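You operate a simulated robot arm through the tools that you are given. There is no shell and no other tool.

You are at the controls of a simulated two-armed robot. One attempt, no reset.

JOB
Set the black fold dial to 4, the yellow one to 6, then draw the paper on by hand.
Fine: mains stays off. Black DRAW lever by the fold dials ON, then one turn of the hand wheel by the waste tray, a quarter more at most.

Only the result counts: the job must be done as asked and must still hold three seconds after the hand-in. Knocking over, shifting, dropping, spilling or breaking anything else fails it. Flat cloth is picked up by pressing the open fingertips on it (5 to 10 N) and closing them slowly along it; thin cloth reads only 2 to 8 mm in the jaws.

ROBOT AND FRAMES
Two 7-joint arms with two-finger grippers on one trunk that stands fixed in place. Base frame: the origin is at the foot of the trunk, x ahead of it, y to its left, z up. Units: cm, rad, N and s.
The left shoulder is at [7, 13.9, 129.3], the right one opposite. With the tool pointing down near the work surface each hand reaches from about 10 to 38 cm from the base axis, measured 20 degrees to its own side. Payload 3.43 kg a hand.
The tool frame of a hand sits at the grasp point between the pads (the TCP): z along the fingers, y along the line on which they close. The tips reach 3 cm beyond it. Largest opening 10.4 cm; the body of the gripper starts 5.7 cm behind the TCP.
Orientation is that of the tool frame in the base frame, as a unit quaternion [w, x, y, z]. With the fingers straight down and closing along the base's y, the tool's x points along the base's -x, its y along +y and its z along -z.

CONTROLS
- The arms move only by the tool jog_arm. It takes "left_series", "right_series" or both (then of equal length, played together; a hand with none holds still); each is a list of rows, each a list of 7 numbers: the shift along the base's x, y, z in cm, then the turn, a rotation vector about the base's x, y, z in rad, then the gripper command, from -1 (shut) to 1 (fully open), values between in proportion. In form: [[dx, dy, dz, rx, ry, rz, gripper], ...]. A call has 1 to 20 rows; each row shifts and turns the commanded pose from where the row before left it. Each row takes 0.2 s and may step no farther than 5 cm and 0.15 rad from the row before; otherwise, or with a gripper value out of range, the whole call is refused. A pose out of reach is approached as far as the arm can. The call stops where the force on the tool passes 50 N (or 10 N more than at its start, if that is more) or the arm is blocked; 0.2 s more then pass. The fingers move at their own pace (about 4.5 cm/s each) and stop on an object; they squeeze with about 39 N. The grip force told is the motor's: it shows also when the fingers shut on nothing. Time passes only in rows, and 0.2 s behind the last, so rows that do not move let the fingers close. It gives the time, the measured TCP pose, the force on the tool (base axes), the opening and the grip force at its end, in the units of the frame above (readings bear some noise), with the torque about the TCP (base axes, N m) and any sound that the robot's microphone picked up, and new pictures: "pictures" is both (left out), scene, wrist or none (wrist: the cameras of the hands that moved).
- Cameras (640 x 400 px; columns grow to the right, rows downward): "scene" is now at [12.57, 4.66, 152.49]; the picture's right is [0.51, -0.86, 0.00], its down [-0.47, -0.28, -0.84] and it looks along [0.72, 0.43, -0.54] (base axes); focal length 352 px, centre (320, 200). "left" rides on the left gripper at [6.7, -1.8, -9] in its tool frame; the picture's right is [0.25, 0.97, 0.00], its down [-0.73, 0.19, -0.66] and it looks along [-0.64, 0.17, 0.75] (tool axes); focal length 218 px, centre (320, 200). "right" rides on the right gripper at [6.7, 1.7, -9] in its tool frame; the picture's right is [-0.25, 0.97, 0.00], its down [-0.73, -0.19, -0.66] and it looks along [-0.64, -0.17, 0.75] (tool axes); focal length 218 px, centre (320, 200). There is no depth. A picture from a camera that has moved, and an enlarged one, comes with that camera's place and axes in the base frame and with its lens.
- lift_body(by): slides the trunk up (or, below 0, down) by that many cm; the arms and the scene camera ride with it, the base frame stays. It gives what a move gives, with no picture.
- turn_head(pan, tilt): turns the head with the scene camera to pan (to the left, within 1.501 rad either way) and tilt (down, from -0.506 to 1.204), counted from straight ahead of the robot. It gives what a move gives, and a new picture of the scene camera.
- inspect(camera, box): a new picture of the part [left, top, right, bottom] of that camera's present view, enlarged. It takes no simulated time.
- job_done(): hands the job in; it is judged then, once.

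Places have to be worked out from the pictures, the camera data and where the tool is seen. Open the grippers and draw the arms clear of the work before you hand the job in, unless the task says otherwise.

The tools are called after "Call:" as name(argument=value, ...) on one line, values as JSON. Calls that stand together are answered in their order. jog_arm: Moves the arms, as the interface text tells. Its arguments: {"type":"object","properties":{"left_series":{"type":"array","items":{"type":"array","items":{"type":"number"}}},"right_series":{"type":"array","items":{"type":"array","items":{"type":"number"}}},"pictures":{"type":"string","enum":["both","scene","wrist","none"]}},"required":[]} The other tools are called the same way: lift_body (by) slides the trunk up or down; turn_head (pan, tilt) turns the head that bears the scene camera; inspect (camera, box) takes an enlarged picture of a part of a camera's view; job_done () hands the job in.

At the start:

```text
clock: 0.0
left_tool_pos: [35.35, 38.48, 127.77]
left_ee_rot: [0.0, 0.0, 1.0, 0.0]
left_force: [0.1, -0.4, 0.3]
left_wrist_torque: [-0.01, 0.02, 0.01]
left_grip_width: 10.4
left_finger_force: 0.0
right_tool_pos: [44.26, 3.16, 130.27]
right_ee_rot: [0.0, 0.001, 1.0, 0.0]
right_force: [-0.6, 0.1, -0.5]
right_wrist_torque: [-0.02, 0.03, -0.01]
right_grip_width: 10.42
right_finger_force: 0.1
trunk travel left (down, up): [-78.8, 15.2]
head pan, tilt: [0.534, 0.576]
```

scene: 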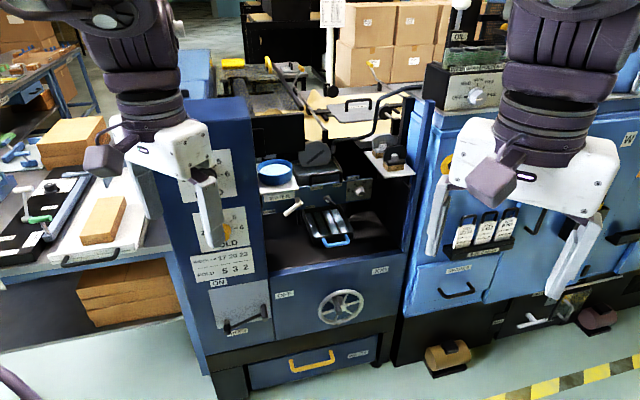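
right: 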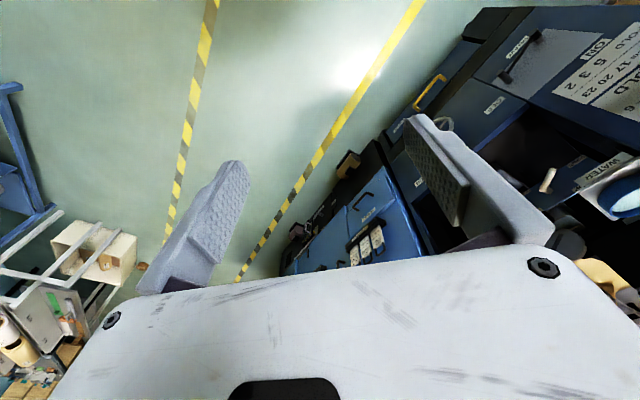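
left: 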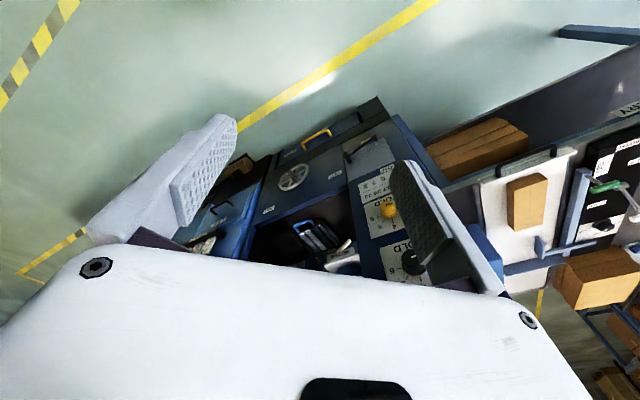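

The machine stands ahead and to the left, with the dial panel partly hidden by the left gripper. I'll enlarge the relevant parts first.

Call:
inspect(camera="scene", box=[160, 120, 400, 390])

Call:
inspect(camera="left", box=[240, 90, 480, 290])

Call:
inspect(camera="right", box=[400, 0, 640, 200])

```text
1.48 times, centred on (280, 255) of scene
camera zoom: at [12.57, 4.66, 152.49], right [0.51, -0.86, 0.0], down [-0.47, -0.28, -0.84], along [0.72, 0.43, -0.54], focal length 522 px, centre (379, 118)
```

zoom: 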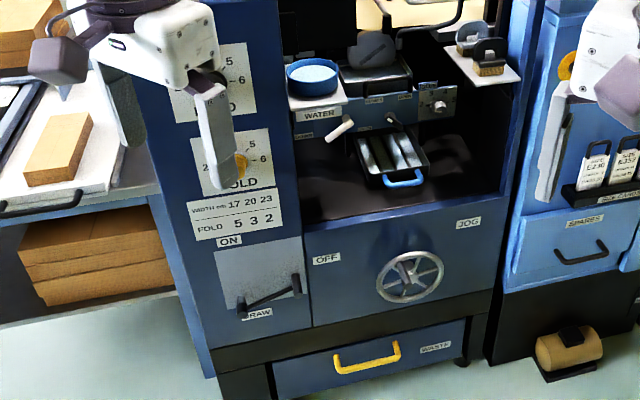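

```text
2.00 times, centred on (360, 190) of left
camera zoom: at [28.56, 36.85, 136.81], right [-0.25, 0.97, 0.0], down [0.73, 0.19, 0.66], along [0.64, 0.17, -0.75], focal length 436 px, centre (240, 220)
```

zoom: 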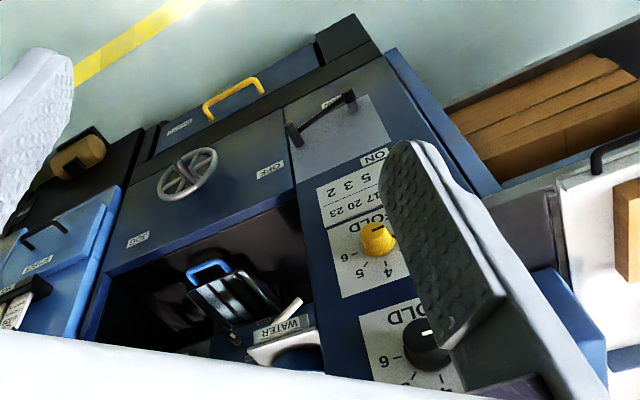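

```text
2.00 times, centred on (520, 100) of right
camera zoom: at [37.63, 4.87, 139.36], right [0.25, 0.97, 0.0], down [0.73, -0.19, 0.66], along [0.64, -0.17, -0.75], focal length 436 px, centre (-80, 400)
```

zoom: 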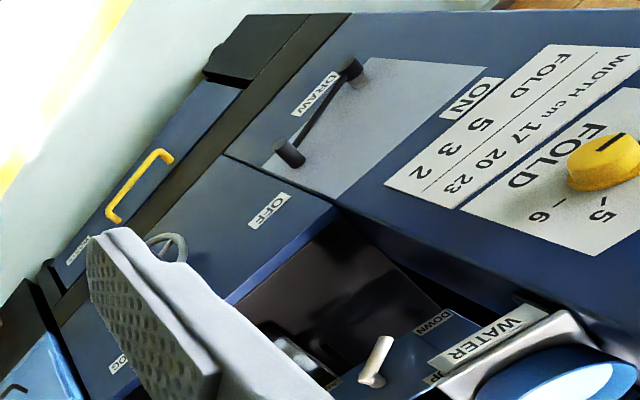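

By triangulation the yellow dial is near [63, 64, 94], the black dial near [62, 65, 113] and the hand wheel near [86, 40, 57]. The face normal runs about (0.73, 0.68, 0). I'll lower the trunk so the shoulder sits near dial height; the space in front of the machine is free.

Call:
lift_body(by=-20)

```text
clock: 2.2
left_tool_pos: [35.24, 38.56, 107.83]
left_ee_rot: [0.001, 0.0, 1.0, 0.0]
left_force: [-0.1, -0.5, 0.4]
left_wrist_torque: [-0.01, 0.01, 0.01]
left_grip_width: 10.41
left_finger_force: 0.1
right_tool_pos: [44.38, 3.02, 110.34]
right_ee_rot: [0.0, 0.001, 1.0, 0.0]
right_force: [0.5, -0.5, 0.9]
right_wrist_torque: [-0.06, -0.04, 0.0]
right_grip_width: 10.41
right_finger_force: 0.1
trunk travel left (down, up): [-58.8, 35.2]
head pan, tilt: [0.534, 0.576]
```

The trunk is down 20 cm. Now I yaw and pitch the left hand until the fingers point along the face normal, keeping it low and well short of the panel, and draw the right hand aside for a clear view.

Call:
jog_arm(left_series=[[0.8, 0.5, -1.4, 0, 0, 0.15, 1], [0.8, 0.5, -1.4, 0, 0, 0.15, 1], [0.8, 0.5, -1.4, 0, 0, 0.15, 1], [0.8, 0.5, -1.4, 0, 0, 0.15, 1], [0.8, 0.5, -1.4, 0, 0, 0.15, 1], [0.8, 0.5, -1.4, 0.0972, -0.1043, 0, 1], [0.8, 0.5, -1.4, 0.0972, -0.1043, 0, 1], [0.8, 0.5, -1.4, 0.0972, -0.1043, 0, 1], [0.8, 0.5, -1.4, 0.0972, -0.1043, 0, 1], [0.8, 0.5, -1.4, 0.0972, -0.1043, 0, 1], [0.8, 0.5, -1.4, 0.0972, -0.1043, 0, 1], [0.8, 0.5, -1.4, 0.0972, -0.1043, 0, 1], [0.8, 0.5, -1.4, 0.0972, -0.1043, 0, 1], [0.8, 0.5, -1.4, 0.0972, -0.1043, 0, 1], [0.8, 0.5, -1.4, 0.0972, -0.1043, 0, 1], [0.8, 0.5, -1.4, 0.0972, -0.1043, 0, 1]], right_series=[[-0.8, -1.3, 0, 0, 0, 0, 1], [-0.8, -1.3, 0, 0, 0, 0, 1], [-0.8, -1.3, 0, 0, 0, 0, 1], [-0.8, -1.3, 0, 0, 0, 0, 1], [-0.8, -1.3, 0, 0, 0, 0, 1], [-0.8, -1.3, 0, 0, 0, 0, 1], [-0.8, -1.3, 0, 0, 0, 0, 1], [-0.8, -1.3, 0, 0, 0, 0, 1], [-0.8, -1.3, 0, 0, 0, 0, 1], [-0.8, -1.3, 0, 0, 0, 0, 1], [-0.8, -1.3, 0, 0, 0, 0, 1], [-0.8, -1.3, 0, 0, 0, 0, 1], [-0.8, -1.3, 0, 0, 0, 0, 1], [-0.8, -1.3, 0, 0, 0, 0, 1], [-0.8, -1.3, 0, 0, 0, 0, 1], [-0.8, -1.3, 0, 0, 0, 0, 1]], pictures="both")

```text
clock: 5.6
left_tool_pos: [45.51, 53.48, 85.15]
left_ee_rot: [0.567, -0.276, 0.738, 0.24]
left_force: [-0.3, 0.2, -0.6]
left_wrist_torque: [0.01, 0.03, 0.05]
left_grip_width: 10.4
left_finger_force: 0.0
left hand out of reach, approached as far as the arm can: row 5, 6, 8, 9, 10, 14, 15
right_tool_pos: [43.93, 2.14, 110.88]
right_ee_rot: [-0.003, 0.0, 1.0, 0.001]
right_force: [0.8, -0.3, 0.2]
right_wrist_torque: [0.01, 0.05, 0.0]
right_grip_width: 10.39
right_finger_force: 0.0
right hand out of reach, approached as far as the arm can: row 1, 2, 3, 4, 5, 6, 7, 8, 9, 10, 11, 12, 13, 14, 15, 16
trunk travel left (down, up): [-58.8, 35.2]
head pan, tilt: [0.534, 0.576]
camera scene: at [12.99, 4.47, 132.44], right [0.51, -0.86, 0.0], down [-0.47, -0.28, -0.84], along [0.72, 0.43, -0.55], focal length 352 px, centre (320, 200)
camera right: at [37.32, 3.89, 119.93], right [0.25, 0.97, 0.0], down [0.73, -0.19, 0.65], along [0.63, -0.17, -0.76], focal length 218 px, centre (320, 200)
camera left: at [38.87, 45.26, 80.74], right [-0.71, 0.67, -0.21], down [-0.44, -0.2, 0.87], along [0.55, 0.71, 0.44], focal length 218 px, centre (320, 200)
```

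scene: 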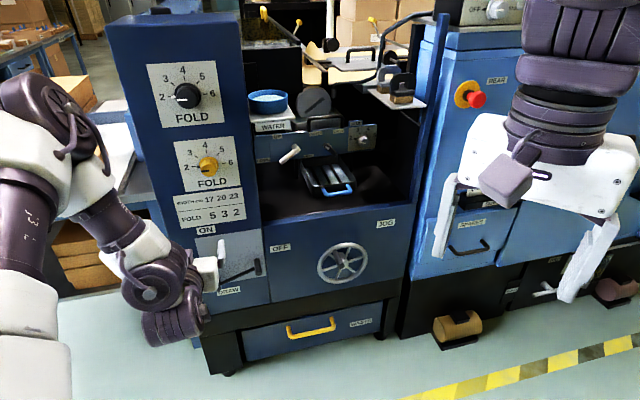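
right: 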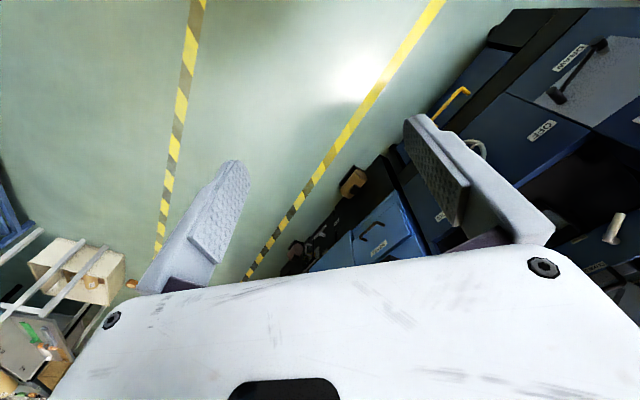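
left: 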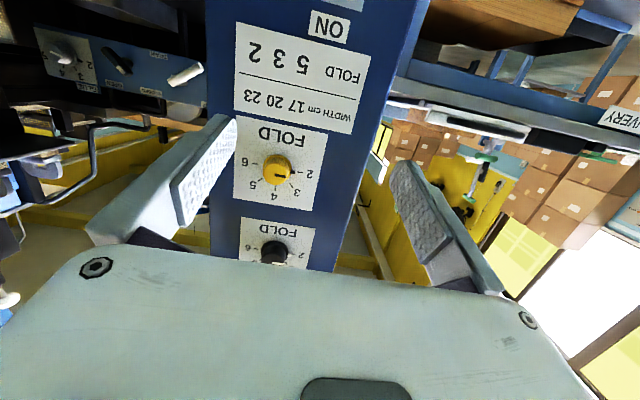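

The left hand stopped short of the commanded pose, while the scene camera now sees the whole panel. I'll enlarge the dials and the lower panel.

Call:
inspect(camera="scene", box=[130, 40, 290, 140])

Call:
inspect(camera="scene", box=[150, 120, 310, 220])

Call:
inspect(camera="scene", box=[190, 200, 430, 350])

Call:
inspect(camera="left", box=[200, 100, 360, 280])

Call:
inspect(camera="scene", box=[240, 60, 440, 200])

```text
4.00 times, centred on (210, 90) of scene
camera zoom: at [12.99, 4.47, 132.44], right [0.51, -0.86, 0.0], down [-0.47, -0.28, -0.84], along [0.72, 0.43, -0.55], focal length 1409 px, centre (760, 640)
```

zoom: 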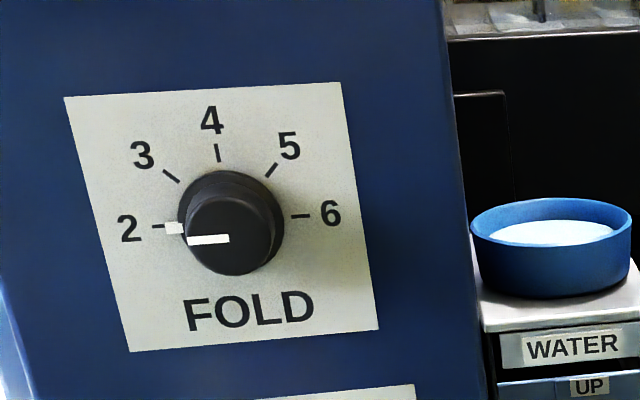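

```text
4.00 times, centred on (230, 170) of scene
camera zoom: at [12.99, 4.47, 132.44], right [0.51, -0.86, 0.0], down [-0.47, -0.28, -0.84], along [0.72, 0.43, -0.55], focal length 1409 px, centre (680, 320)
```

zoom: 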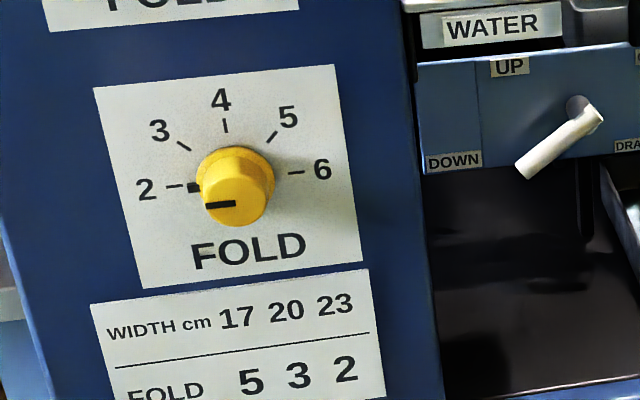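

```text
2.67 times, centred on (310, 275) of scene
camera zoom: at [12.99, 4.47, 132.44], right [0.51, -0.86, 0.0], down [-0.47, -0.28, -0.84], along [0.72, 0.43, -0.55], focal length 939 px, centre (347, 0)
```

zoom: 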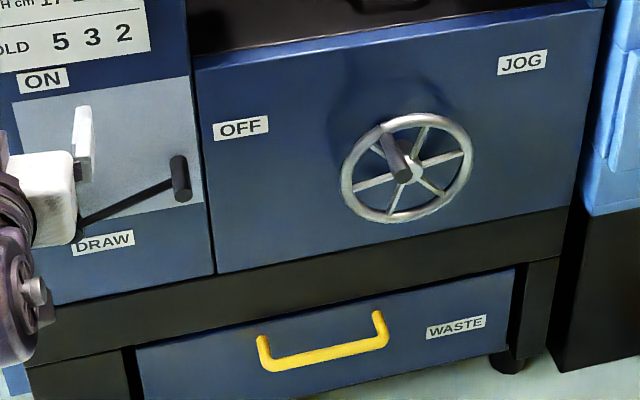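

```text
2.22 times, centred on (280, 190) of left
camera zoom: at [38.87, 45.26, 80.74], right [-0.71, 0.67, -0.21], down [-0.44, -0.2, 0.87], along [0.55, 0.71, 0.44], focal length 485 px, centre (409, 222)
```

zoom: 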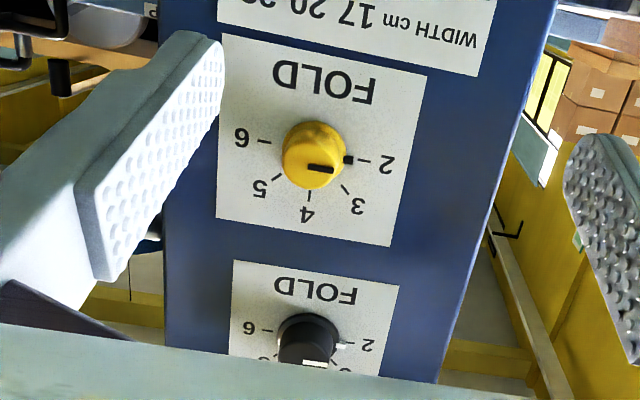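

```text
2.86 times, centred on (340, 130) of scene
camera zoom: at [12.99, 4.47, 132.44], right [0.51, -0.86, 0.0], down [-0.47, -0.28, -0.84], along [0.72, 0.43, -0.55], focal length 1006 px, centre (263, 400)
```

zoom: 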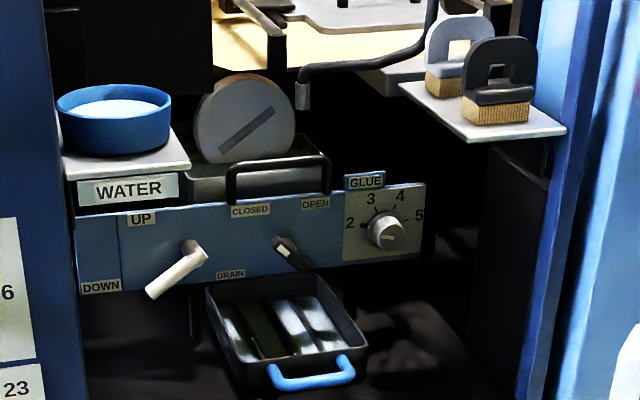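

Both dials stand at 2, on a scale with 2 at the left, 4 at the top and 6 at the right, so clockwise raises the setting. From the panel edges the face yaw is about 45°, and the black dial's front is near [62.6, 65.5, 109.7]. I'll bring the left hand in front of the black dial, about 12 cm short of it.

Call:
jog_arm(left_series=[[0.6, 0.2, 2.0, 0.015, -0.015, 0, 1], [0.6, 0.2, 2.0, 0.015, -0.015, 0, 1], [0.6, 0.2, 2.0, 0.015, -0.015, 0, 1], [0.6, 0.2, 2.0, 0.015, -0.015, 0, 1], [0.6, 0.2, 2.0, 0.015, -0.015, 0, 1], [0.6, 0.2, 2.0, 0.015, -0.015, 0, 1], [0.6, 0.2, 2.0, 0.015, -0.015, 0, 1], [0.6, 0.2, 2.0, 0.015, -0.015, 0, 1], [0.6, 0.2, 2.0, 0.015, -0.015, 0, 1], [0.6, 0.2, 2.0, 0.015, -0.015, 0, 1], [0.6, 0.2, 2.0, 0.015, -0.015, 0, 1], [0.6, 0.2, 2.0, 0.015, -0.015, 0, 1]], pictures="both")

```text
clock: 8.2
left_tool_pos: [52.37, 55.97, 109.31]
left_ee_rot: [0.654, -0.245, 0.659, 0.279]
left_force: [0.5, 0.1, 0.8]
left_wrist_torque: [0.03, 0.04, 0.01]
left_grip_width: 10.39
left_finger_force: 0.0
right_tool_pos: [43.59, 2.38, 111.05]
right_ee_rot: [0.0, 0.001, 1.0, 0.0]
right_force: [0.6, -0.7, -0.1]
right_wrist_torque: [-0.01, 0.02, -0.04]
right_grip_width: 10.39
right_finger_force: 0.0
trunk travel left (down, up): [-58.8, 35.2]
head pan, tilt: [0.534, 0.576]
camera scene: at [12.59, 4.68, 132.49], right [0.51, -0.86, 0.0], down [-0.47, -0.28, -0.84], along [0.72, 0.43, -0.54], focal length 352 px, centre (320, 200)
camera left: at [46.92, 48.89, 102.43], right [-0.67, 0.71, -0.21], down [-0.59, -0.34, 0.73], along [0.45, 0.61, 0.65], focal length 218 px, centre (320, 200)
```

scene: 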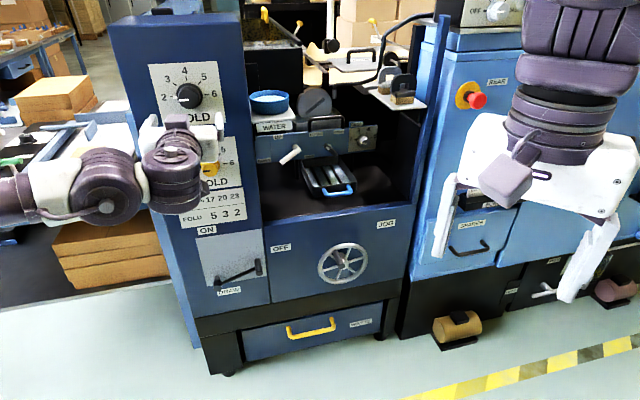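
left: 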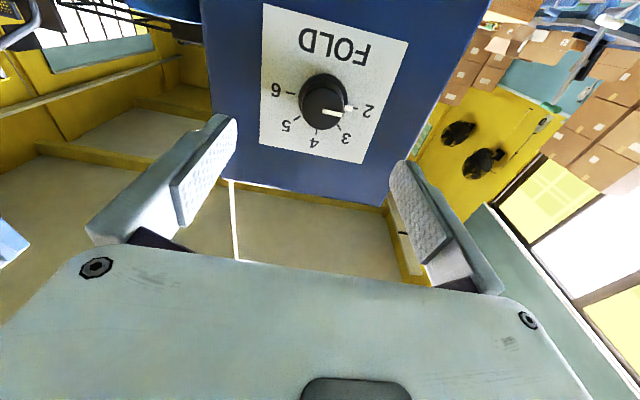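

The hand now points squarely at the panel near the black dial, and there's a clear wrist view. I'll enlarge it to fix the dial's place precisely.

Call:
inspect(camera="left", box=[240, 50, 400, 150])

Call:
inspect(camera="scene", box=[130, 40, 290, 140])

Call:
inspect(camera="scene", box=[190, 220, 350, 320])

```text
4.00 times, centred on (320, 100) of left
camera zoom: at [46.92, 48.89, 102.43], right [-0.67, 0.71, -0.21], down [-0.59, -0.34, 0.73], along [0.45, 0.61, 0.65], focal length 873 px, centre (320, 600)
```

zoom: 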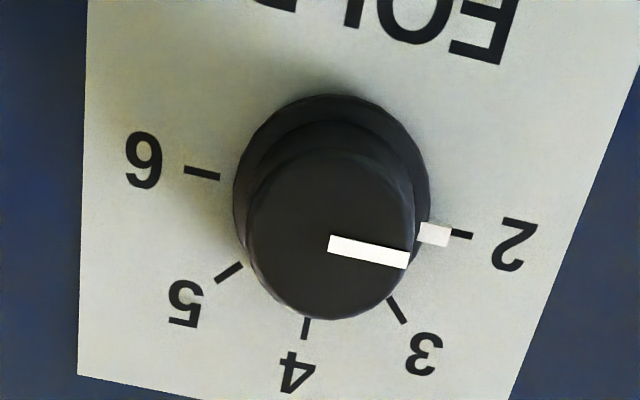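

```text
4.00 times, centred on (210, 90) of scene
camera zoom: at [12.59, 4.68, 132.49], right [0.51, -0.86, 0.0], down [-0.47, -0.28, -0.84], along [0.72, 0.43, -0.54], focal length 1409 px, centre (760, 640)
```

zoom: 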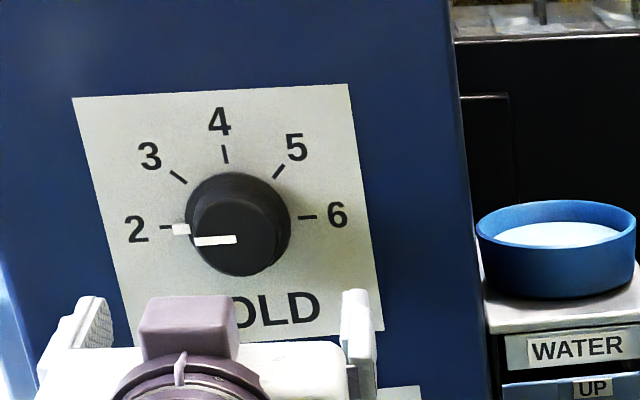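

```text
4.00 times, centred on (270, 270) of scene
camera zoom: at [12.59, 4.68, 132.49], right [0.51, -0.86, 0.0], down [-0.47, -0.28, -0.84], along [0.72, 0.43, -0.54], focal length 1409 px, centre (520, -80)
```

zoom: 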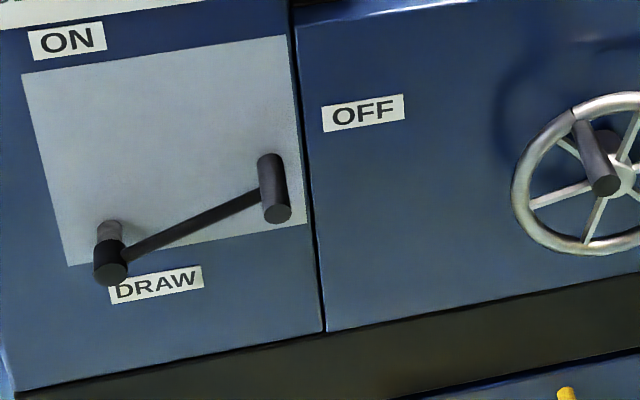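

Triangulating the two views puts the black dial's cap centre at about [61.65, 65.4, 110.0], with a cap of about 4.2 cm and a 5.4 cm skirt behind it. I'll roll the hand −45° about the face normal first, so a 90° clockwise turn ends at +45°, and line up in height.

Call:
jog_arm(left_series=[[0, 0, 0.12, -0.098, -0.098, 0.0043, 1], [0, 0, 0.12, -0.098, -0.098, 0.0043, 1], [0, 0, 0.12, -0.098, -0.098, 0.0043, 1], [0, 0, 0.12, -0.098, -0.098, 0.0043, 1], [0, 0, 0.12, -0.098, -0.098, 0.0043, 1], [0, 0, 0.12, -0.098, -0.098, 0.0043, 1]], pictures="both")

```text
clock: 9.6
left_tool_pos: [52.49, 56.01, 110.0]
left_ee_rot: [0.713, -0.5, 0.491, 0.004]
left_force: [-1.0, 0.7, -0.3]
left_wrist_torque: [0.02, -0.03, 0.03]
left_grip_width: 10.4
left_finger_force: 0.1
right_tool_pos: [43.68, 2.39, 111.1]
right_ee_rot: [0.0, 0.0, 1.0, 0.0]
right_force: [0.6, -0.4, 0.1]
right_wrist_torque: [0.0, -0.01, 0.03]
right_grip_width: 10.4
right_finger_force: 0.1
trunk travel left (down, up): [-58.8, 35.2]
head pan, tilt: [0.534, 0.576]
camera scene: at [12.58, 4.68, 132.49], right [0.51, -0.86, 0.0], down [-0.47, -0.28, -0.84], along [0.72, 0.43, -0.54], focal length 352 px, centre (320, 200)
camera left: at [50.5, 45.41, 106.34], right [-0.35, 0.36, -0.86], down [-0.93, -0.02, 0.37], along [0.12, 0.93, 0.34], focal length 218 px, centre (320, 200)
```

scene: 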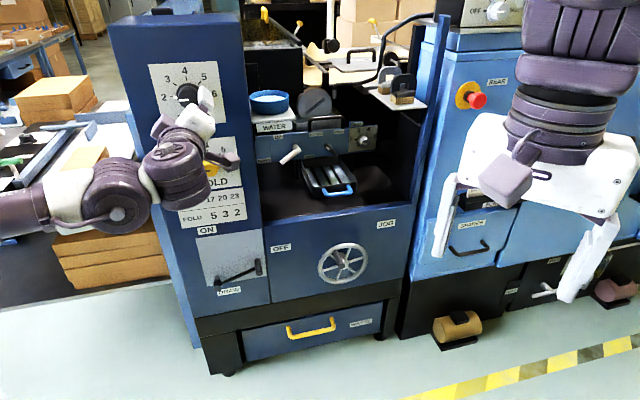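
left: 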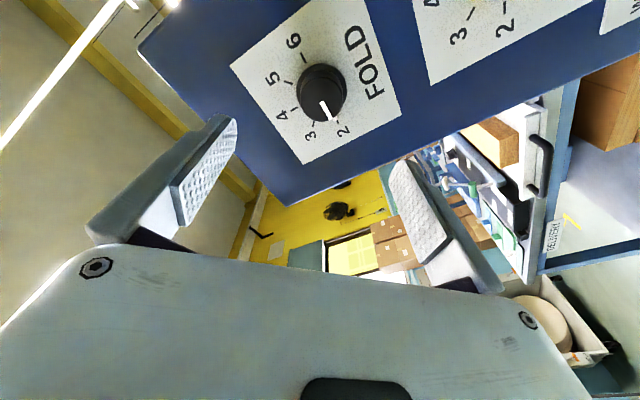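

Roll is −45° and the aim along the normal is good. I'll check the dial's centring on the tool axis: a point 13.3 cm ahead of the TCP should project to about (321, 103).

Call:
inspect(camera="left", box=[240, 50, 400, 150])

```text
4.00 times, centred on (320, 100) of left
camera zoom: at [50.5, 45.41, 106.34], right [-0.35, 0.36, -0.86], down [-0.93, -0.02, 0.37], along [0.12, 0.93, 0.34], focal length 873 px, centre (320, 600)
```

zoom: 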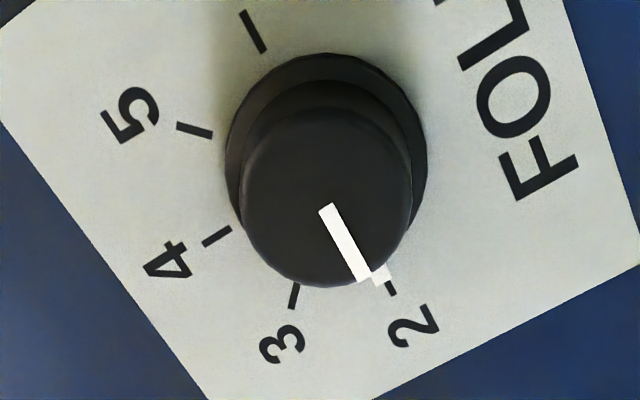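

The cap lies essentially on the tool axis, 13–14 cm ahead of the TCP. I advance 12 cm along the normal with open fingers.

Call:
jog_arm(left_series=[[1.06, 1.06, 0, 0, 0, 0, 1], [1.06, 1.06, 0, 0, 0, 0, 1], [1.06, 1.06, 0, 0, 0, 0, 1], [1.06, 1.06, 0, 0, 0, 0, 1], [1.06, 1.06, 0, 0, 0, 0, 1], [1.06, 1.06, 0, 0, 0, 0, 1], [1.06, 1.06, 0, 0, 0, 0, 1], [1.06, 1.06, 0, 0, 0, 0, 1]], pictures="both")

```text
clock: 11.4
left_tool_pos: [61.06, 64.35, 109.92]
left_ee_rot: [0.713, -0.498, 0.493, 0.006]
left_force: [-0.1, 0.0, -0.7]
left_wrist_torque: [0.0, 0.03, -0.01]
left_grip_width: 10.38
left_finger_force: 0.1
right_tool_pos: [43.58, 2.12, 111.09]
right_ee_rot: [-0.001, 0.0, 1.0, 0.0]
right_force: [0.0, 0.5, 1.2]
right_wrist_torque: [0.0, 0.02, 0.02]
right_grip_width: 10.42
right_finger_force: 0.1
trunk travel left (down, up): [-58.8, 35.2]
head pan, tilt: [0.534, 0.576]
camera scene: at [12.62, 4.67, 132.48], right [0.51, -0.86, 0.0], down [-0.47, -0.28, -0.84], along [0.72, 0.43, -0.54], focal length 352 px, centre (320, 200)
camera left: at [59.15, 53.86, 106.24], right [-0.35, 0.36, -0.86], down [-0.93, -0.02, 0.37], along [0.12, 0.93, 0.35], focal length 218 px, centre (320, 200)
```

scene: 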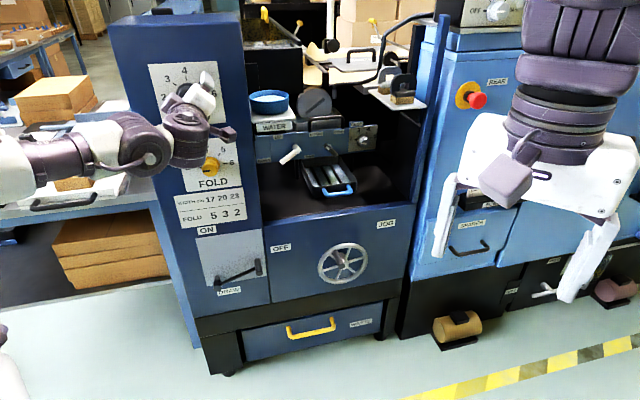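
left: 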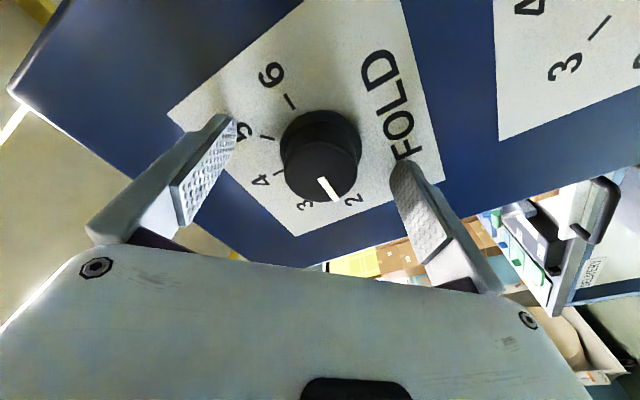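

The cap is centred and about 1.2 cm ahead of the TCP. I go in another 0.6 cm and close on the cap.

Call:
jog_arm(left_series=[[0.42, 0.42, 0, 0, 0, 0, 1], [0, 0, 0, 0, 0, 0, -1], [0, 0, 0, 0, 0, 0, -1], [0, 0, 0, 0, 0, 0, -1], [0, 0, 0, 0, 0, 0, -1], [0, 0, 0, 0, 0, 0, -1], [0, 0, 0, 0, 0, 0, -1]], pictures="wrist")

```text
clock: 13.0
left_tool_pos: [61.49, 64.81, 109.87]
left_ee_rot: [0.713, -0.499, 0.493, 0.005]
left_force: [-2.8, 0.1, -2.3]
left_wrist_torque: [-0.04, 0.04, 0.25]
left_grip_width: 4.39
left_finger_force: 45.5
right_tool_pos: [43.6, 2.43, 111.2]
right_ee_rot: [0.0, 0.0, 1.0, 0.0]
right_force: [0.5, -0.5, -0.4]
right_wrist_torque: [-0.01, -0.04, 0.0]
right_grip_width: 10.39
right_finger_force: 0.0
trunk travel left (down, up): [-58.8, 35.2]
head pan, tilt: [0.534, 0.576]
camera left: at [59.45, 54.33, 106.26], right [-0.35, 0.36, -0.86], down [-0.93, -0.02, 0.37], along [0.12, 0.93, 0.35], focal length 218 px, centre (320, 200)
```

left: 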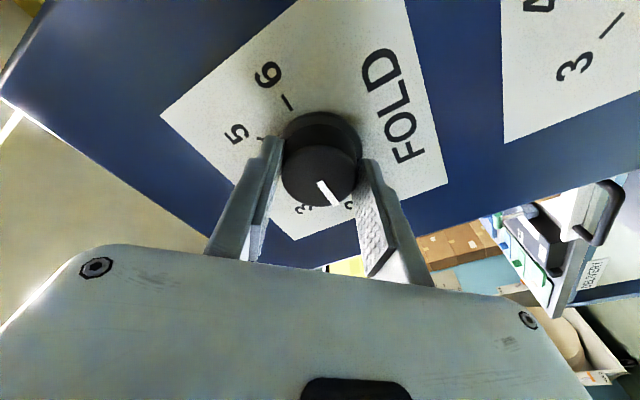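

The dial is gripped at 4.39 cm with little side force. I turn clockwise, about half of the 90° first, and check.

Call:
jog_arm(left_series=[[0, 0, 0, 0.101, 0.101, 0, -1], [0, 0, 0, 0.101, 0.101, 0, -1], [0, 0, 0, 0.101, 0.101, 0, -1], [0, 0, 0, 0.101, 0.101, 0, -1], [0, 0, 0, 0.101, 0.101, 0, -1], [0, 0, 0, 0.101, 0.101, 0, -1]], pictures="both")

```text
clock: 14.4
left_tool_pos: [61.37, 64.93, 109.91]
left_ee_rot: [0.65, -0.242, 0.657, 0.297]
left_force: [-0.9, 3.5, -1.3]
left_wrist_torque: [-0.54, 0.54, 0.37]
left_grip_width: 4.41
left_finger_force: 45.2
right_tool_pos: [43.62, 2.53, 111.1]
right_ee_rot: [0.001, 0.0, 1.0, -0.001]
right_force: [-0.3, 0.3, -0.4]
right_wrist_torque: [0.0, -0.01, 0.0]
right_grip_width: 10.39
right_finger_force: 0.0
trunk travel left (down, up): [-58.8, 35.2]
head pan, tilt: [0.534, 0.576]
camera scene: at [12.58, 4.78, 132.49], right [0.51, -0.86, 0.0], down [-0.47, -0.28, -0.84], along [0.72, 0.43, -0.55], focal length 352 px, centre (320, 200)
camera left: at [55.91, 57.85, 102.9], right [-0.69, 0.7, -0.18], down [-0.57, -0.38, 0.73], along [0.44, 0.6, 0.66], focal length 218 px, centre (320, 200)
```

scene: 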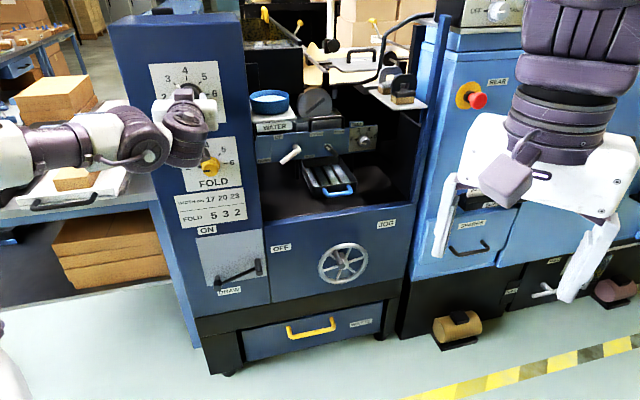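
left: 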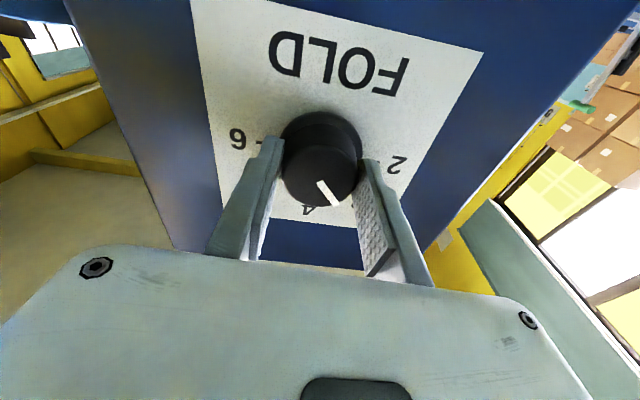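

The dial follows the hand: the pointer is locked to the fingers and now sits near 3. I turn the remaining 0.71 rad.

Call:
jog_arm(left_series=[[0, 0, 0, 0.1005, 0.1005, 0, -1], [0, 0, 0, 0.1005, 0.1005, 0, -1], [0, 0, 0, 0.1005, 0.1005, 0, -1], [0, 0, 0, 0.1005, 0.1005, 0, -1], [0, 0, 0, 0.1005, 0.1005, 0, -1], [0, 0, 0, 0, 0, 0, -1]], pictures="both")

Call:
inspect(camera="left", box=[220, 60, 420, 240])

```text
clock: 15.8
left_tool_pos: [61.37, 64.88, 109.98]
left_ee_rot: [0.507, 0.006, 0.703, 0.499]
left_force: [-4.0, 5.5, -1.9]
left_wrist_torque: [-0.14, 0.1, 0.37]
left_grip_width: 4.39
left_finger_force: 45.2
right_tool_pos: [43.54, 2.44, 111.05]
right_ee_rot: [-0.001, 0.0, 1.0, -0.001]
right_force: [0.2, 0.3, 0.5]
right_wrist_torque: [-0.01, 0.0, 0.02]
right_grip_width: 10.37
right_finger_force: 0.0
trunk travel left (down, up): [-58.8, 35.2]
head pan, tilt: [0.534, 0.576]
camera scene: at [12.5, 4.83, 132.49], right [0.51, -0.86, 0.0], down [-0.47, -0.28, -0.84], along [0.72, 0.43, -0.54], focal length 352 px, centre (320, 200)
camera left: at [52.43, 61.33, 103.85], right [-0.6, 0.62, 0.51], down [-0.21, -0.74, 0.64], along [0.77, 0.28, 0.58], focal length 218 px, centre (320, 200)
```

scene: 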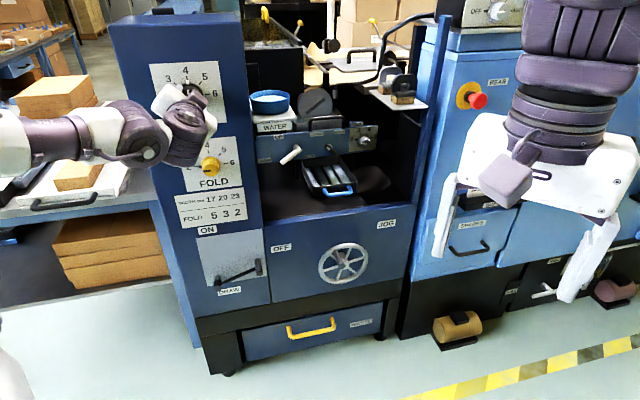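
left: 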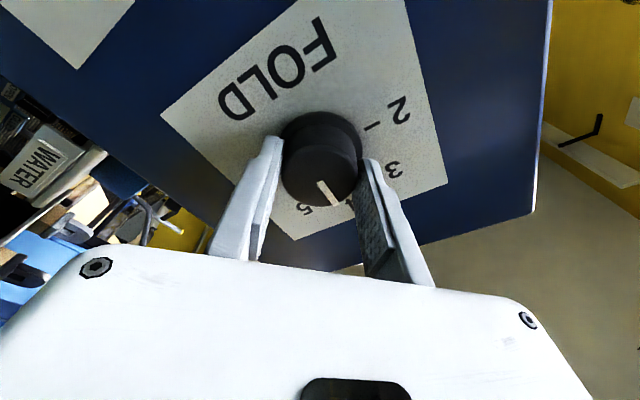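

```text
2.22 times, centred on (320, 150) of left
camera zoom: at [52.43, 61.33, 103.85], right [-0.6, 0.62, 0.51], down [-0.21, -0.74, 0.64], along [0.77, 0.28, 0.58], focal length 485 px, centre (320, 311)
```

zoom: 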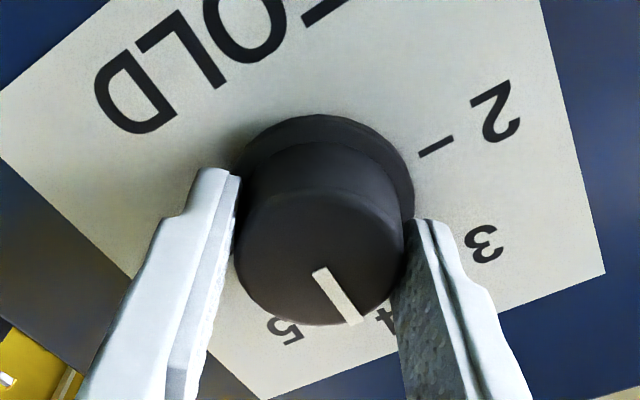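

The hand has turned 90°, from roll −0.785 to +0.786. I open, back straight off and check the pointer.

Call:
jog_arm(left_series=[[0, 0, 0, 0, 0, 0, 0], [0, 0, 0, 0, 0, 0, 1], [0, 0, 0, 0, 0, 0, 1], [0, 0, 0, 0, 0, 0, 1], [-1.06, -1.06, 0, 0, 0, 0, 1], [-1.06, -1.06, 0, 0, 0, 0, 1], [-1.06, -1.06, 0, 0, 0, 0, 1], [-1.06, -1.06, 0, 0, 0, 0, 1], [-1.06, -1.06, 0, 0, 0, 0, 1], [-1.06, -1.06, 0, 0, 0, 0, 1]], pictures="both")

Call:
inspect(camera="left", box=[220, 40, 420, 180])

Call:
inspect(camera="scene", box=[130, 40, 290, 140])

```text
clock: 18.0
left_tool_pos: [54.92, 58.38, 109.88]
left_ee_rot: [0.507, 0.007, 0.703, 0.499]
left_force: [0.7, -0.6, -0.3]
left_wrist_torque: [-0.05, 0.02, -0.02]
left_grip_width: 10.4
left_finger_force: 0.0
right_tool_pos: [43.61, 2.26, 110.99]
right_ee_rot: [0.0, 0.001, 1.0, 0.0]
right_force: [-0.6, 0.3, 0.5]
right_wrist_torque: [0.01, 0.03, 0.01]
right_grip_width: 10.41
right_finger_force: 0.0
trunk travel left (down, up): [-58.8, 35.2]
head pan, tilt: [0.534, 0.576]
camera scene: at [12.54, 4.66, 132.49], right [0.51, -0.86, 0.0], down [-0.47, -0.28, -0.84], along [0.72, 0.43, -0.54], focal length 352 px, centre (320, 200)
camera left: at [46.13, 54.79, 103.85], right [-0.6, 0.62, 0.51], down [-0.21, -0.74, 0.64], along [0.77, 0.28, 0.58], focal length 218 px, centre (320, 200)
```

scene: 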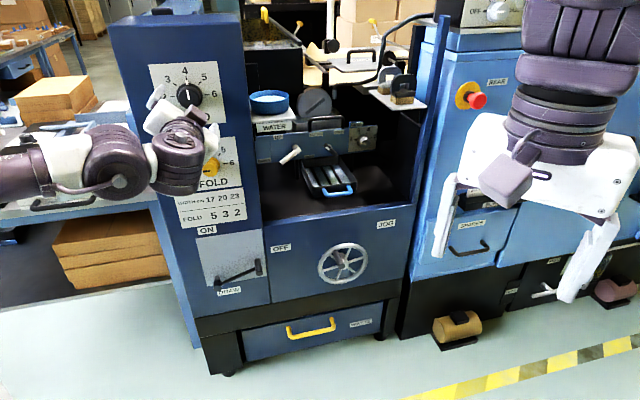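
left: 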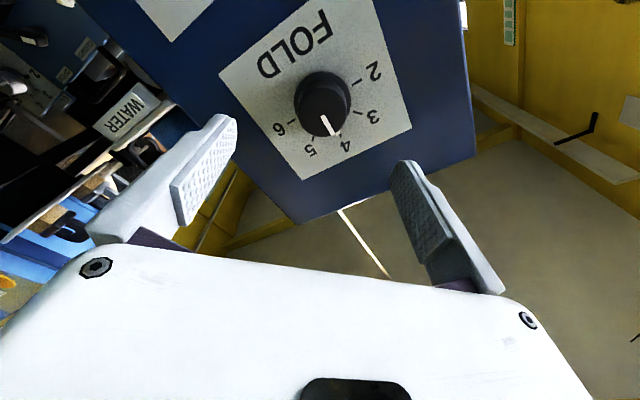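

```text
2.86 times, centred on (320, 110) of left
camera zoom: at [46.13, 54.79, 103.85], right [-0.6, 0.62, 0.51], down [-0.21, -0.74, 0.64], along [0.77, 0.28, 0.58], focal length 624 px, centre (320, 457)
```

zoom: 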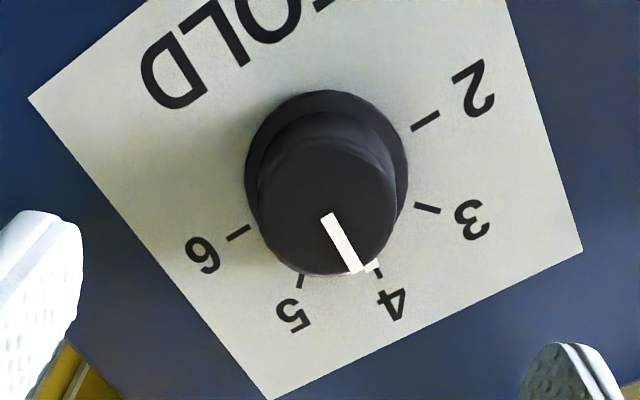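

```text
4.00 times, centred on (210, 90) of scene
camera zoom: at [12.54, 4.66, 132.49], right [0.51, -0.86, 0.0], down [-0.47, -0.28, -0.84], along [0.72, 0.43, -0.54], focal length 1409 px, centre (760, 640)
```

zoom: 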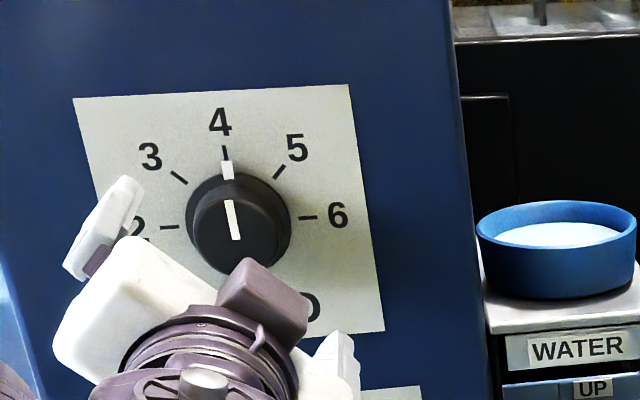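

Black reads exactly 4: its marker is on the tick in both views. Next is the yellow dial, so I roll back to −45° while moving down to about z = 93.3 at the same stand-off.

Call:
jog_arm(left_series=[[-0.2, -0.2, -1.5, -0.101, -0.101, 0, 1], [-0.2, -0.2, -1.5, -0.101, -0.101, 0, 1], [-0.2, -0.2, -1.5, -0.101, -0.101, 0, 1], [-0.2, -0.2, -1.5, -0.101, -0.101, 0, 1], [-0.2, -0.2, -1.5, -0.101, -0.101, 0, 1], [-0.2, -0.2, -1.5, -0.101, -0.101, 0, 1], [0, 0, -1.5, -0.101, -0.101, 0, 1], [0, 0, -1.5, -0.101, -0.101, 0, 1], [0, 0, -1.5, -0.101, -0.101, 0, 1], [0, 0, -1.5, -0.101, -0.101, 0, 1], [0, 0, -1.5, -0.101, -0.101, 0, 1]], pictures="both")

Call:
inspect(camera="left", box=[220, 40, 420, 180])

```text
clock: 20.4
left_tool_pos: [53.72, 57.27, 93.54]
left_ee_rot: [0.713, -0.499, 0.492, 0.003]
left_force: [0.4, -0.9, -0.1]
left_wrist_torque: [-0.01, 0.0, -0.03]
left_grip_width: 10.39
left_finger_force: 0.0
right_tool_pos: [43.65, 2.38, 111.0]
right_ee_rot: [0.0, 0.0, 1.0, 0.0]
right_force: [-0.2, -0.2, 0.6]
right_wrist_torque: [0.01, 0.02, 0.01]
right_grip_width: 10.42
right_finger_force: 0.0
trunk travel left (down, up): [-58.8, 35.2]
head pan, tilt: [0.534, 0.576]
camera scene: at [12.59, 4.66, 132.49], right [0.51, -0.86, 0.0], down [-0.47, -0.28, -0.84], along [0.72, 0.43, -0.54], focal length 352 px, centre (320, 200)
camera left: at [51.79, 46.83, 89.83], right [-0.35, 0.36, -0.86], down [-0.93, -0.02, 0.37], along [0.12, 0.93, 0.34], focal length 218 px, centre (320, 200)
```

scene: 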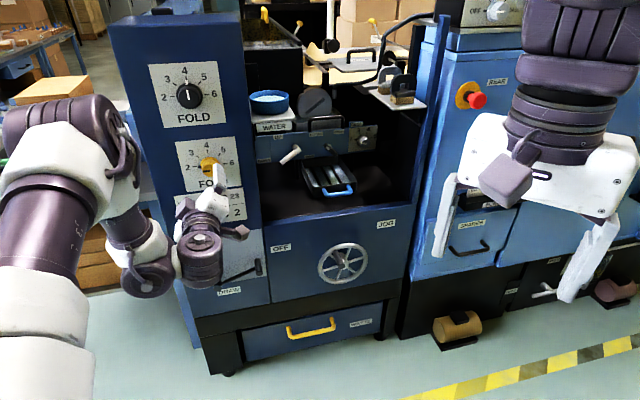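
left: 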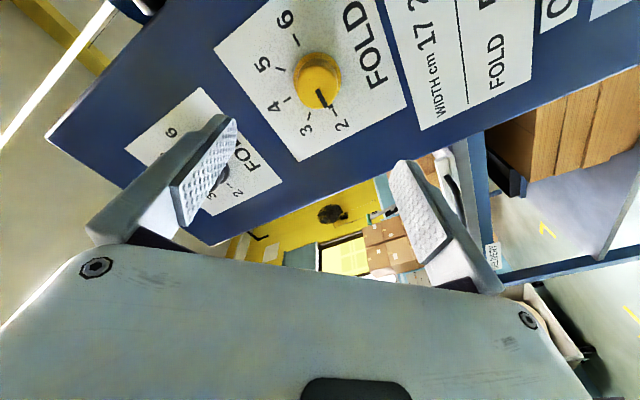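

```text
2.86 times, centred on (320, 110) of left
camera zoom: at [51.79, 46.83, 89.83], right [-0.35, 0.36, -0.86], down [-0.93, -0.02, 0.37], along [0.12, 0.93, 0.34], focal length 624 px, centre (320, 457)
```

zoom: 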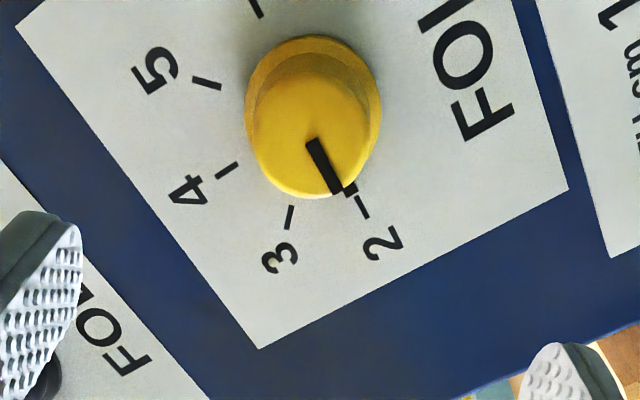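

The yellow cap is offset from the tool axis; I estimate it at t ≈ −0.9 sideways and z ≈ 93.2, so not exactly below the black one. I shift sideways by about 1.76 cm, drop 0.5 cm and advance 6 cm to recheck.

Call:
jog_arm(left_series=[[0.42, -0.42, -0.17, 0, 0, -0.004, 1], [0.42, -0.42, -0.17, 0, 0, -0.004, 1], [0.42, -0.42, -0.17, 0, 0, -0.004, 1], [1.06, 1.06, 0, 0, 0, 0, 1], [1.06, 1.06, 0, 0, 0, 0, 1], [1.06, 1.06, 0, 0, 0, 0, 1], [1.06, 1.06, 0, 0, 0, 0, 1]], pictures="wrist")

Call:
inspect(camera="left", box=[220, 60, 420, 220])

```text
clock: 22.0
left_tool_pos: [59.4, 60.25, 92.89]
left_ee_rot: [0.713, -0.497, 0.495, -0.001]
left_force: [-0.4, 0.4, 0.1]
left_wrist_torque: [-0.01, 0.0, -0.03]
left_grip_width: 10.41
left_finger_force: 0.1
right_tool_pos: [43.69, 2.34, 111.01]
right_ee_rot: [0.0, 0.0, 1.0, 0.0]
right_force: [0.4, 0.0, 0.6]
right_wrist_torque: [-0.01, 0.02, 0.01]
right_grip_width: 10.4
right_finger_force: 0.0
trunk travel left (down, up): [-58.8, 35.2]
head pan, tilt: [0.534, 0.576]
camera left: at [57.25, 49.73, 89.32], right [-0.35, 0.37, -0.86], down [-0.93, -0.01, 0.37], along [0.13, 0.93, 0.34], focal length 218 px, centre (320, 200)
```

left: 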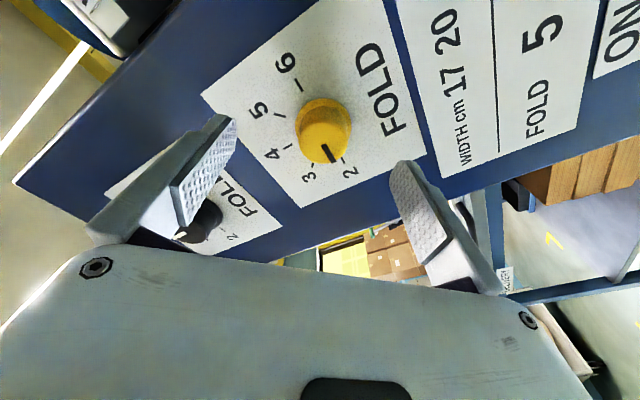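

```text
2.50 times, centred on (320, 140) of left
camera zoom: at [57.25, 49.73, 89.32], right [-0.35, 0.37, -0.86], down [-0.93, -0.01, 0.37], along [0.13, 0.93, 0.34], focal length 546 px, centre (320, 350)
```

zoom: 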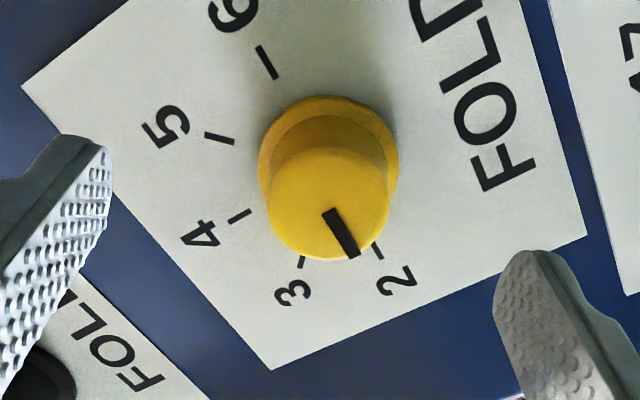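

The yellow cap is now centred on the tool axis within 0.2 cm, about 5.2 cm ahead. I advance 4.2 cm and close on it.

Call:
jog_arm(left_series=[[0.99, 0.99, -0.03, 0, 0, 0, 1], [0.99, 0.99, -0.03, 0, 0, 0, 1], [0.99, 0.99, -0.03, 0, 0, 0, 1], [0, 0, 0, 0, 0, 0, -1], [0, 0, 0, 0, 0, 0, -1], [0, 0, 0, 0, 0, 0, -1], [0, 0, 0, 0, 0, 0, -1], [0, 0, 0, 0, 0, 0, -1], [0, 0, 0, 0, 0, 0, -1], [0, 0, 0, 0, 0, 0, -1]], pictures="wrist")

```text
clock: 24.2
left_tool_pos: [61.04, 63.48, 93.64]
left_ee_rot: [0.711, -0.498, 0.497, 0.0]
left_force: [-9.3, 8.1, -15.0]
left_wrist_torque: [-0.09, 0.34, 0.73]
left_grip_width: 3.49
left_finger_force: 44.9
left hand out of reach, approached as far as the arm can: row 2, 3
right_tool_pos: [43.73, 2.7, 111.02]
right_ee_rot: [0.0, 0.0, 1.0, -0.002]
right_force: [-0.6, 0.9, 0.4]
right_wrist_torque: [0.05, -0.01, 0.03]
right_grip_width: 10.41
right_finger_force: 0.1
trunk travel left (down, up): [-58.8, 35.2]
head pan, tilt: [0.534, 0.576]
camera left: at [59.04, 52.95, 90.01], right [-0.35, 0.36, -0.86], down [-0.93, -0.01, 0.37], along [0.13, 0.93, 0.34], focal length 218 px, centre (320, 200)
```

left: 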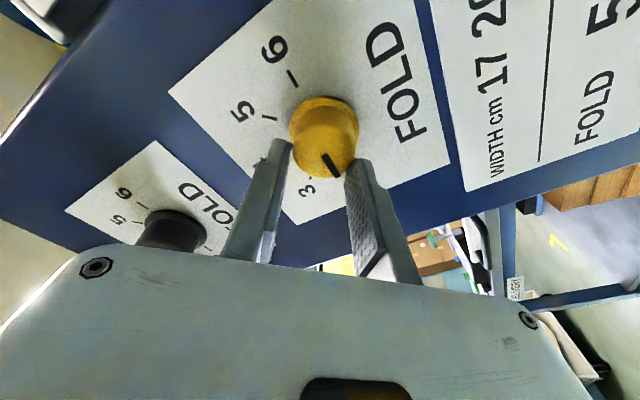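

The arm ran to the edge of its reach during the last rows, about 1 cm off, so the grip is slightly strained. I release without turning and back off 5 cm, then lower the trunk for better reach.

Call:
jog_arm(left_series=[[0, 0, 0, 0, 0, 0, -0.2], [0, 0, 0, 0, 0, 0, 0.3], [0, 0, 0, 0, 0, 0, 1], [0, 0, 0, 0, 0, 0, 1], [0, 0, 0, 0, 0, 0, 1], [-0.9, -0.9, 0, 0, 0, 0, 1], [-0.9, -0.9, 0, 0, 0, 0, 1], [-0.9, -0.9, 0, 0, 0, 0, 1], [-0.9, -0.9, 0, 0, 0, 0, 1], [-0.9, -0.9, 0, 0, 0, 0, 1], [-0.9, -0.9, 0, 0, 0, 0, 1]], pictures="wrist")

Call:
inspect(camera="scene", box=[130, 40, 290, 200])

```text
clock: 26.6
left_tool_pos: [55.75, 57.45, 94.09]
left_ee_rot: [0.713, -0.496, 0.496, 0.0]
left_force: [0.0, -0.1, 0.3]
left_wrist_torque: [-0.01, 0.0, 0.0]
left_grip_width: 10.41
left_finger_force: 0.0
right_tool_pos: [43.65, 2.35, 111.0]
right_ee_rot: [-0.001, 0.0, 1.0, 0.001]
right_force: [-0.1, -0.2, 0.6]
right_wrist_torque: [0.0, 0.03, 0.02]
right_grip_width: 10.39
right_finger_force: 0.1
trunk travel left (down, up): [-58.8, 35.2]
head pan, tilt: [0.534, 0.576]
camera left: at [53.67, 47.02, 90.38], right [-0.35, 0.37, -0.86], down [-0.93, -0.01, 0.37], along [0.13, 0.93, 0.34], focal length 218 px, centre (320, 200)
```

left: 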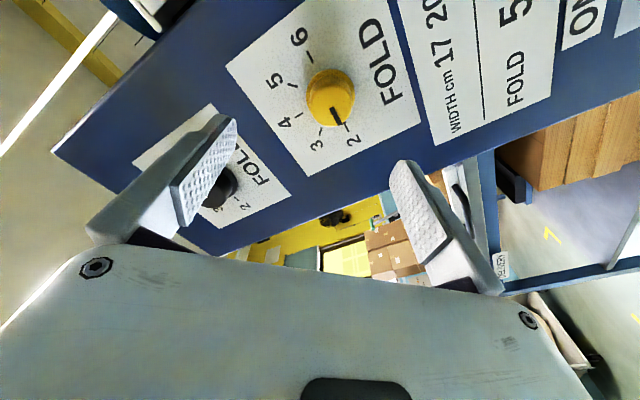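

```text
2.50 times, centred on (210, 120) of scene
camera zoom: at [12.61, 4.59, 132.49], right [0.51, -0.86, 0.0], down [-0.47, -0.28, -0.84], along [0.72, 0.43, -0.54], focal length 881 px, centre (595, 400)
```

zoom: 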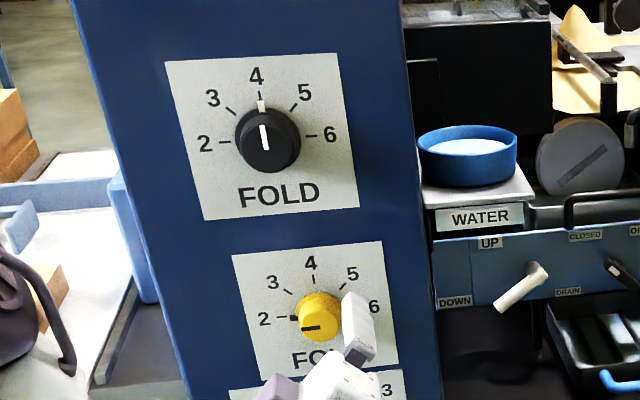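

Both dials are unchanged (black 4, yellow 2). I lower the trunk 16 cm to bring the shoulder level with the yellow dial; nothing lies beneath the hands.

Call:
lift_body(by=-16)

```text
clock: 28.4
left_tool_pos: [55.67, 57.57, 78.07]
left_ee_rot: [0.713, -0.496, 0.495, 0.0]
left_force: [0.3, 0.6, -0.2]
left_wrist_torque: [-0.05, -0.01, -0.02]
left_grip_width: 10.42
left_finger_force: 0.1
right_tool_pos: [43.53, 2.26, 95.09]
right_ee_rot: [0.0, 0.0, 1.0, 0.0]
right_force: [0.0, -0.7, 0.9]
right_wrist_torque: [0.01, 0.01, 0.02]
right_grip_width: 10.42
right_finger_force: 0.1
trunk travel left (down, up): [-42.8, 51.2]
head pan, tilt: [0.534, 0.576]
```

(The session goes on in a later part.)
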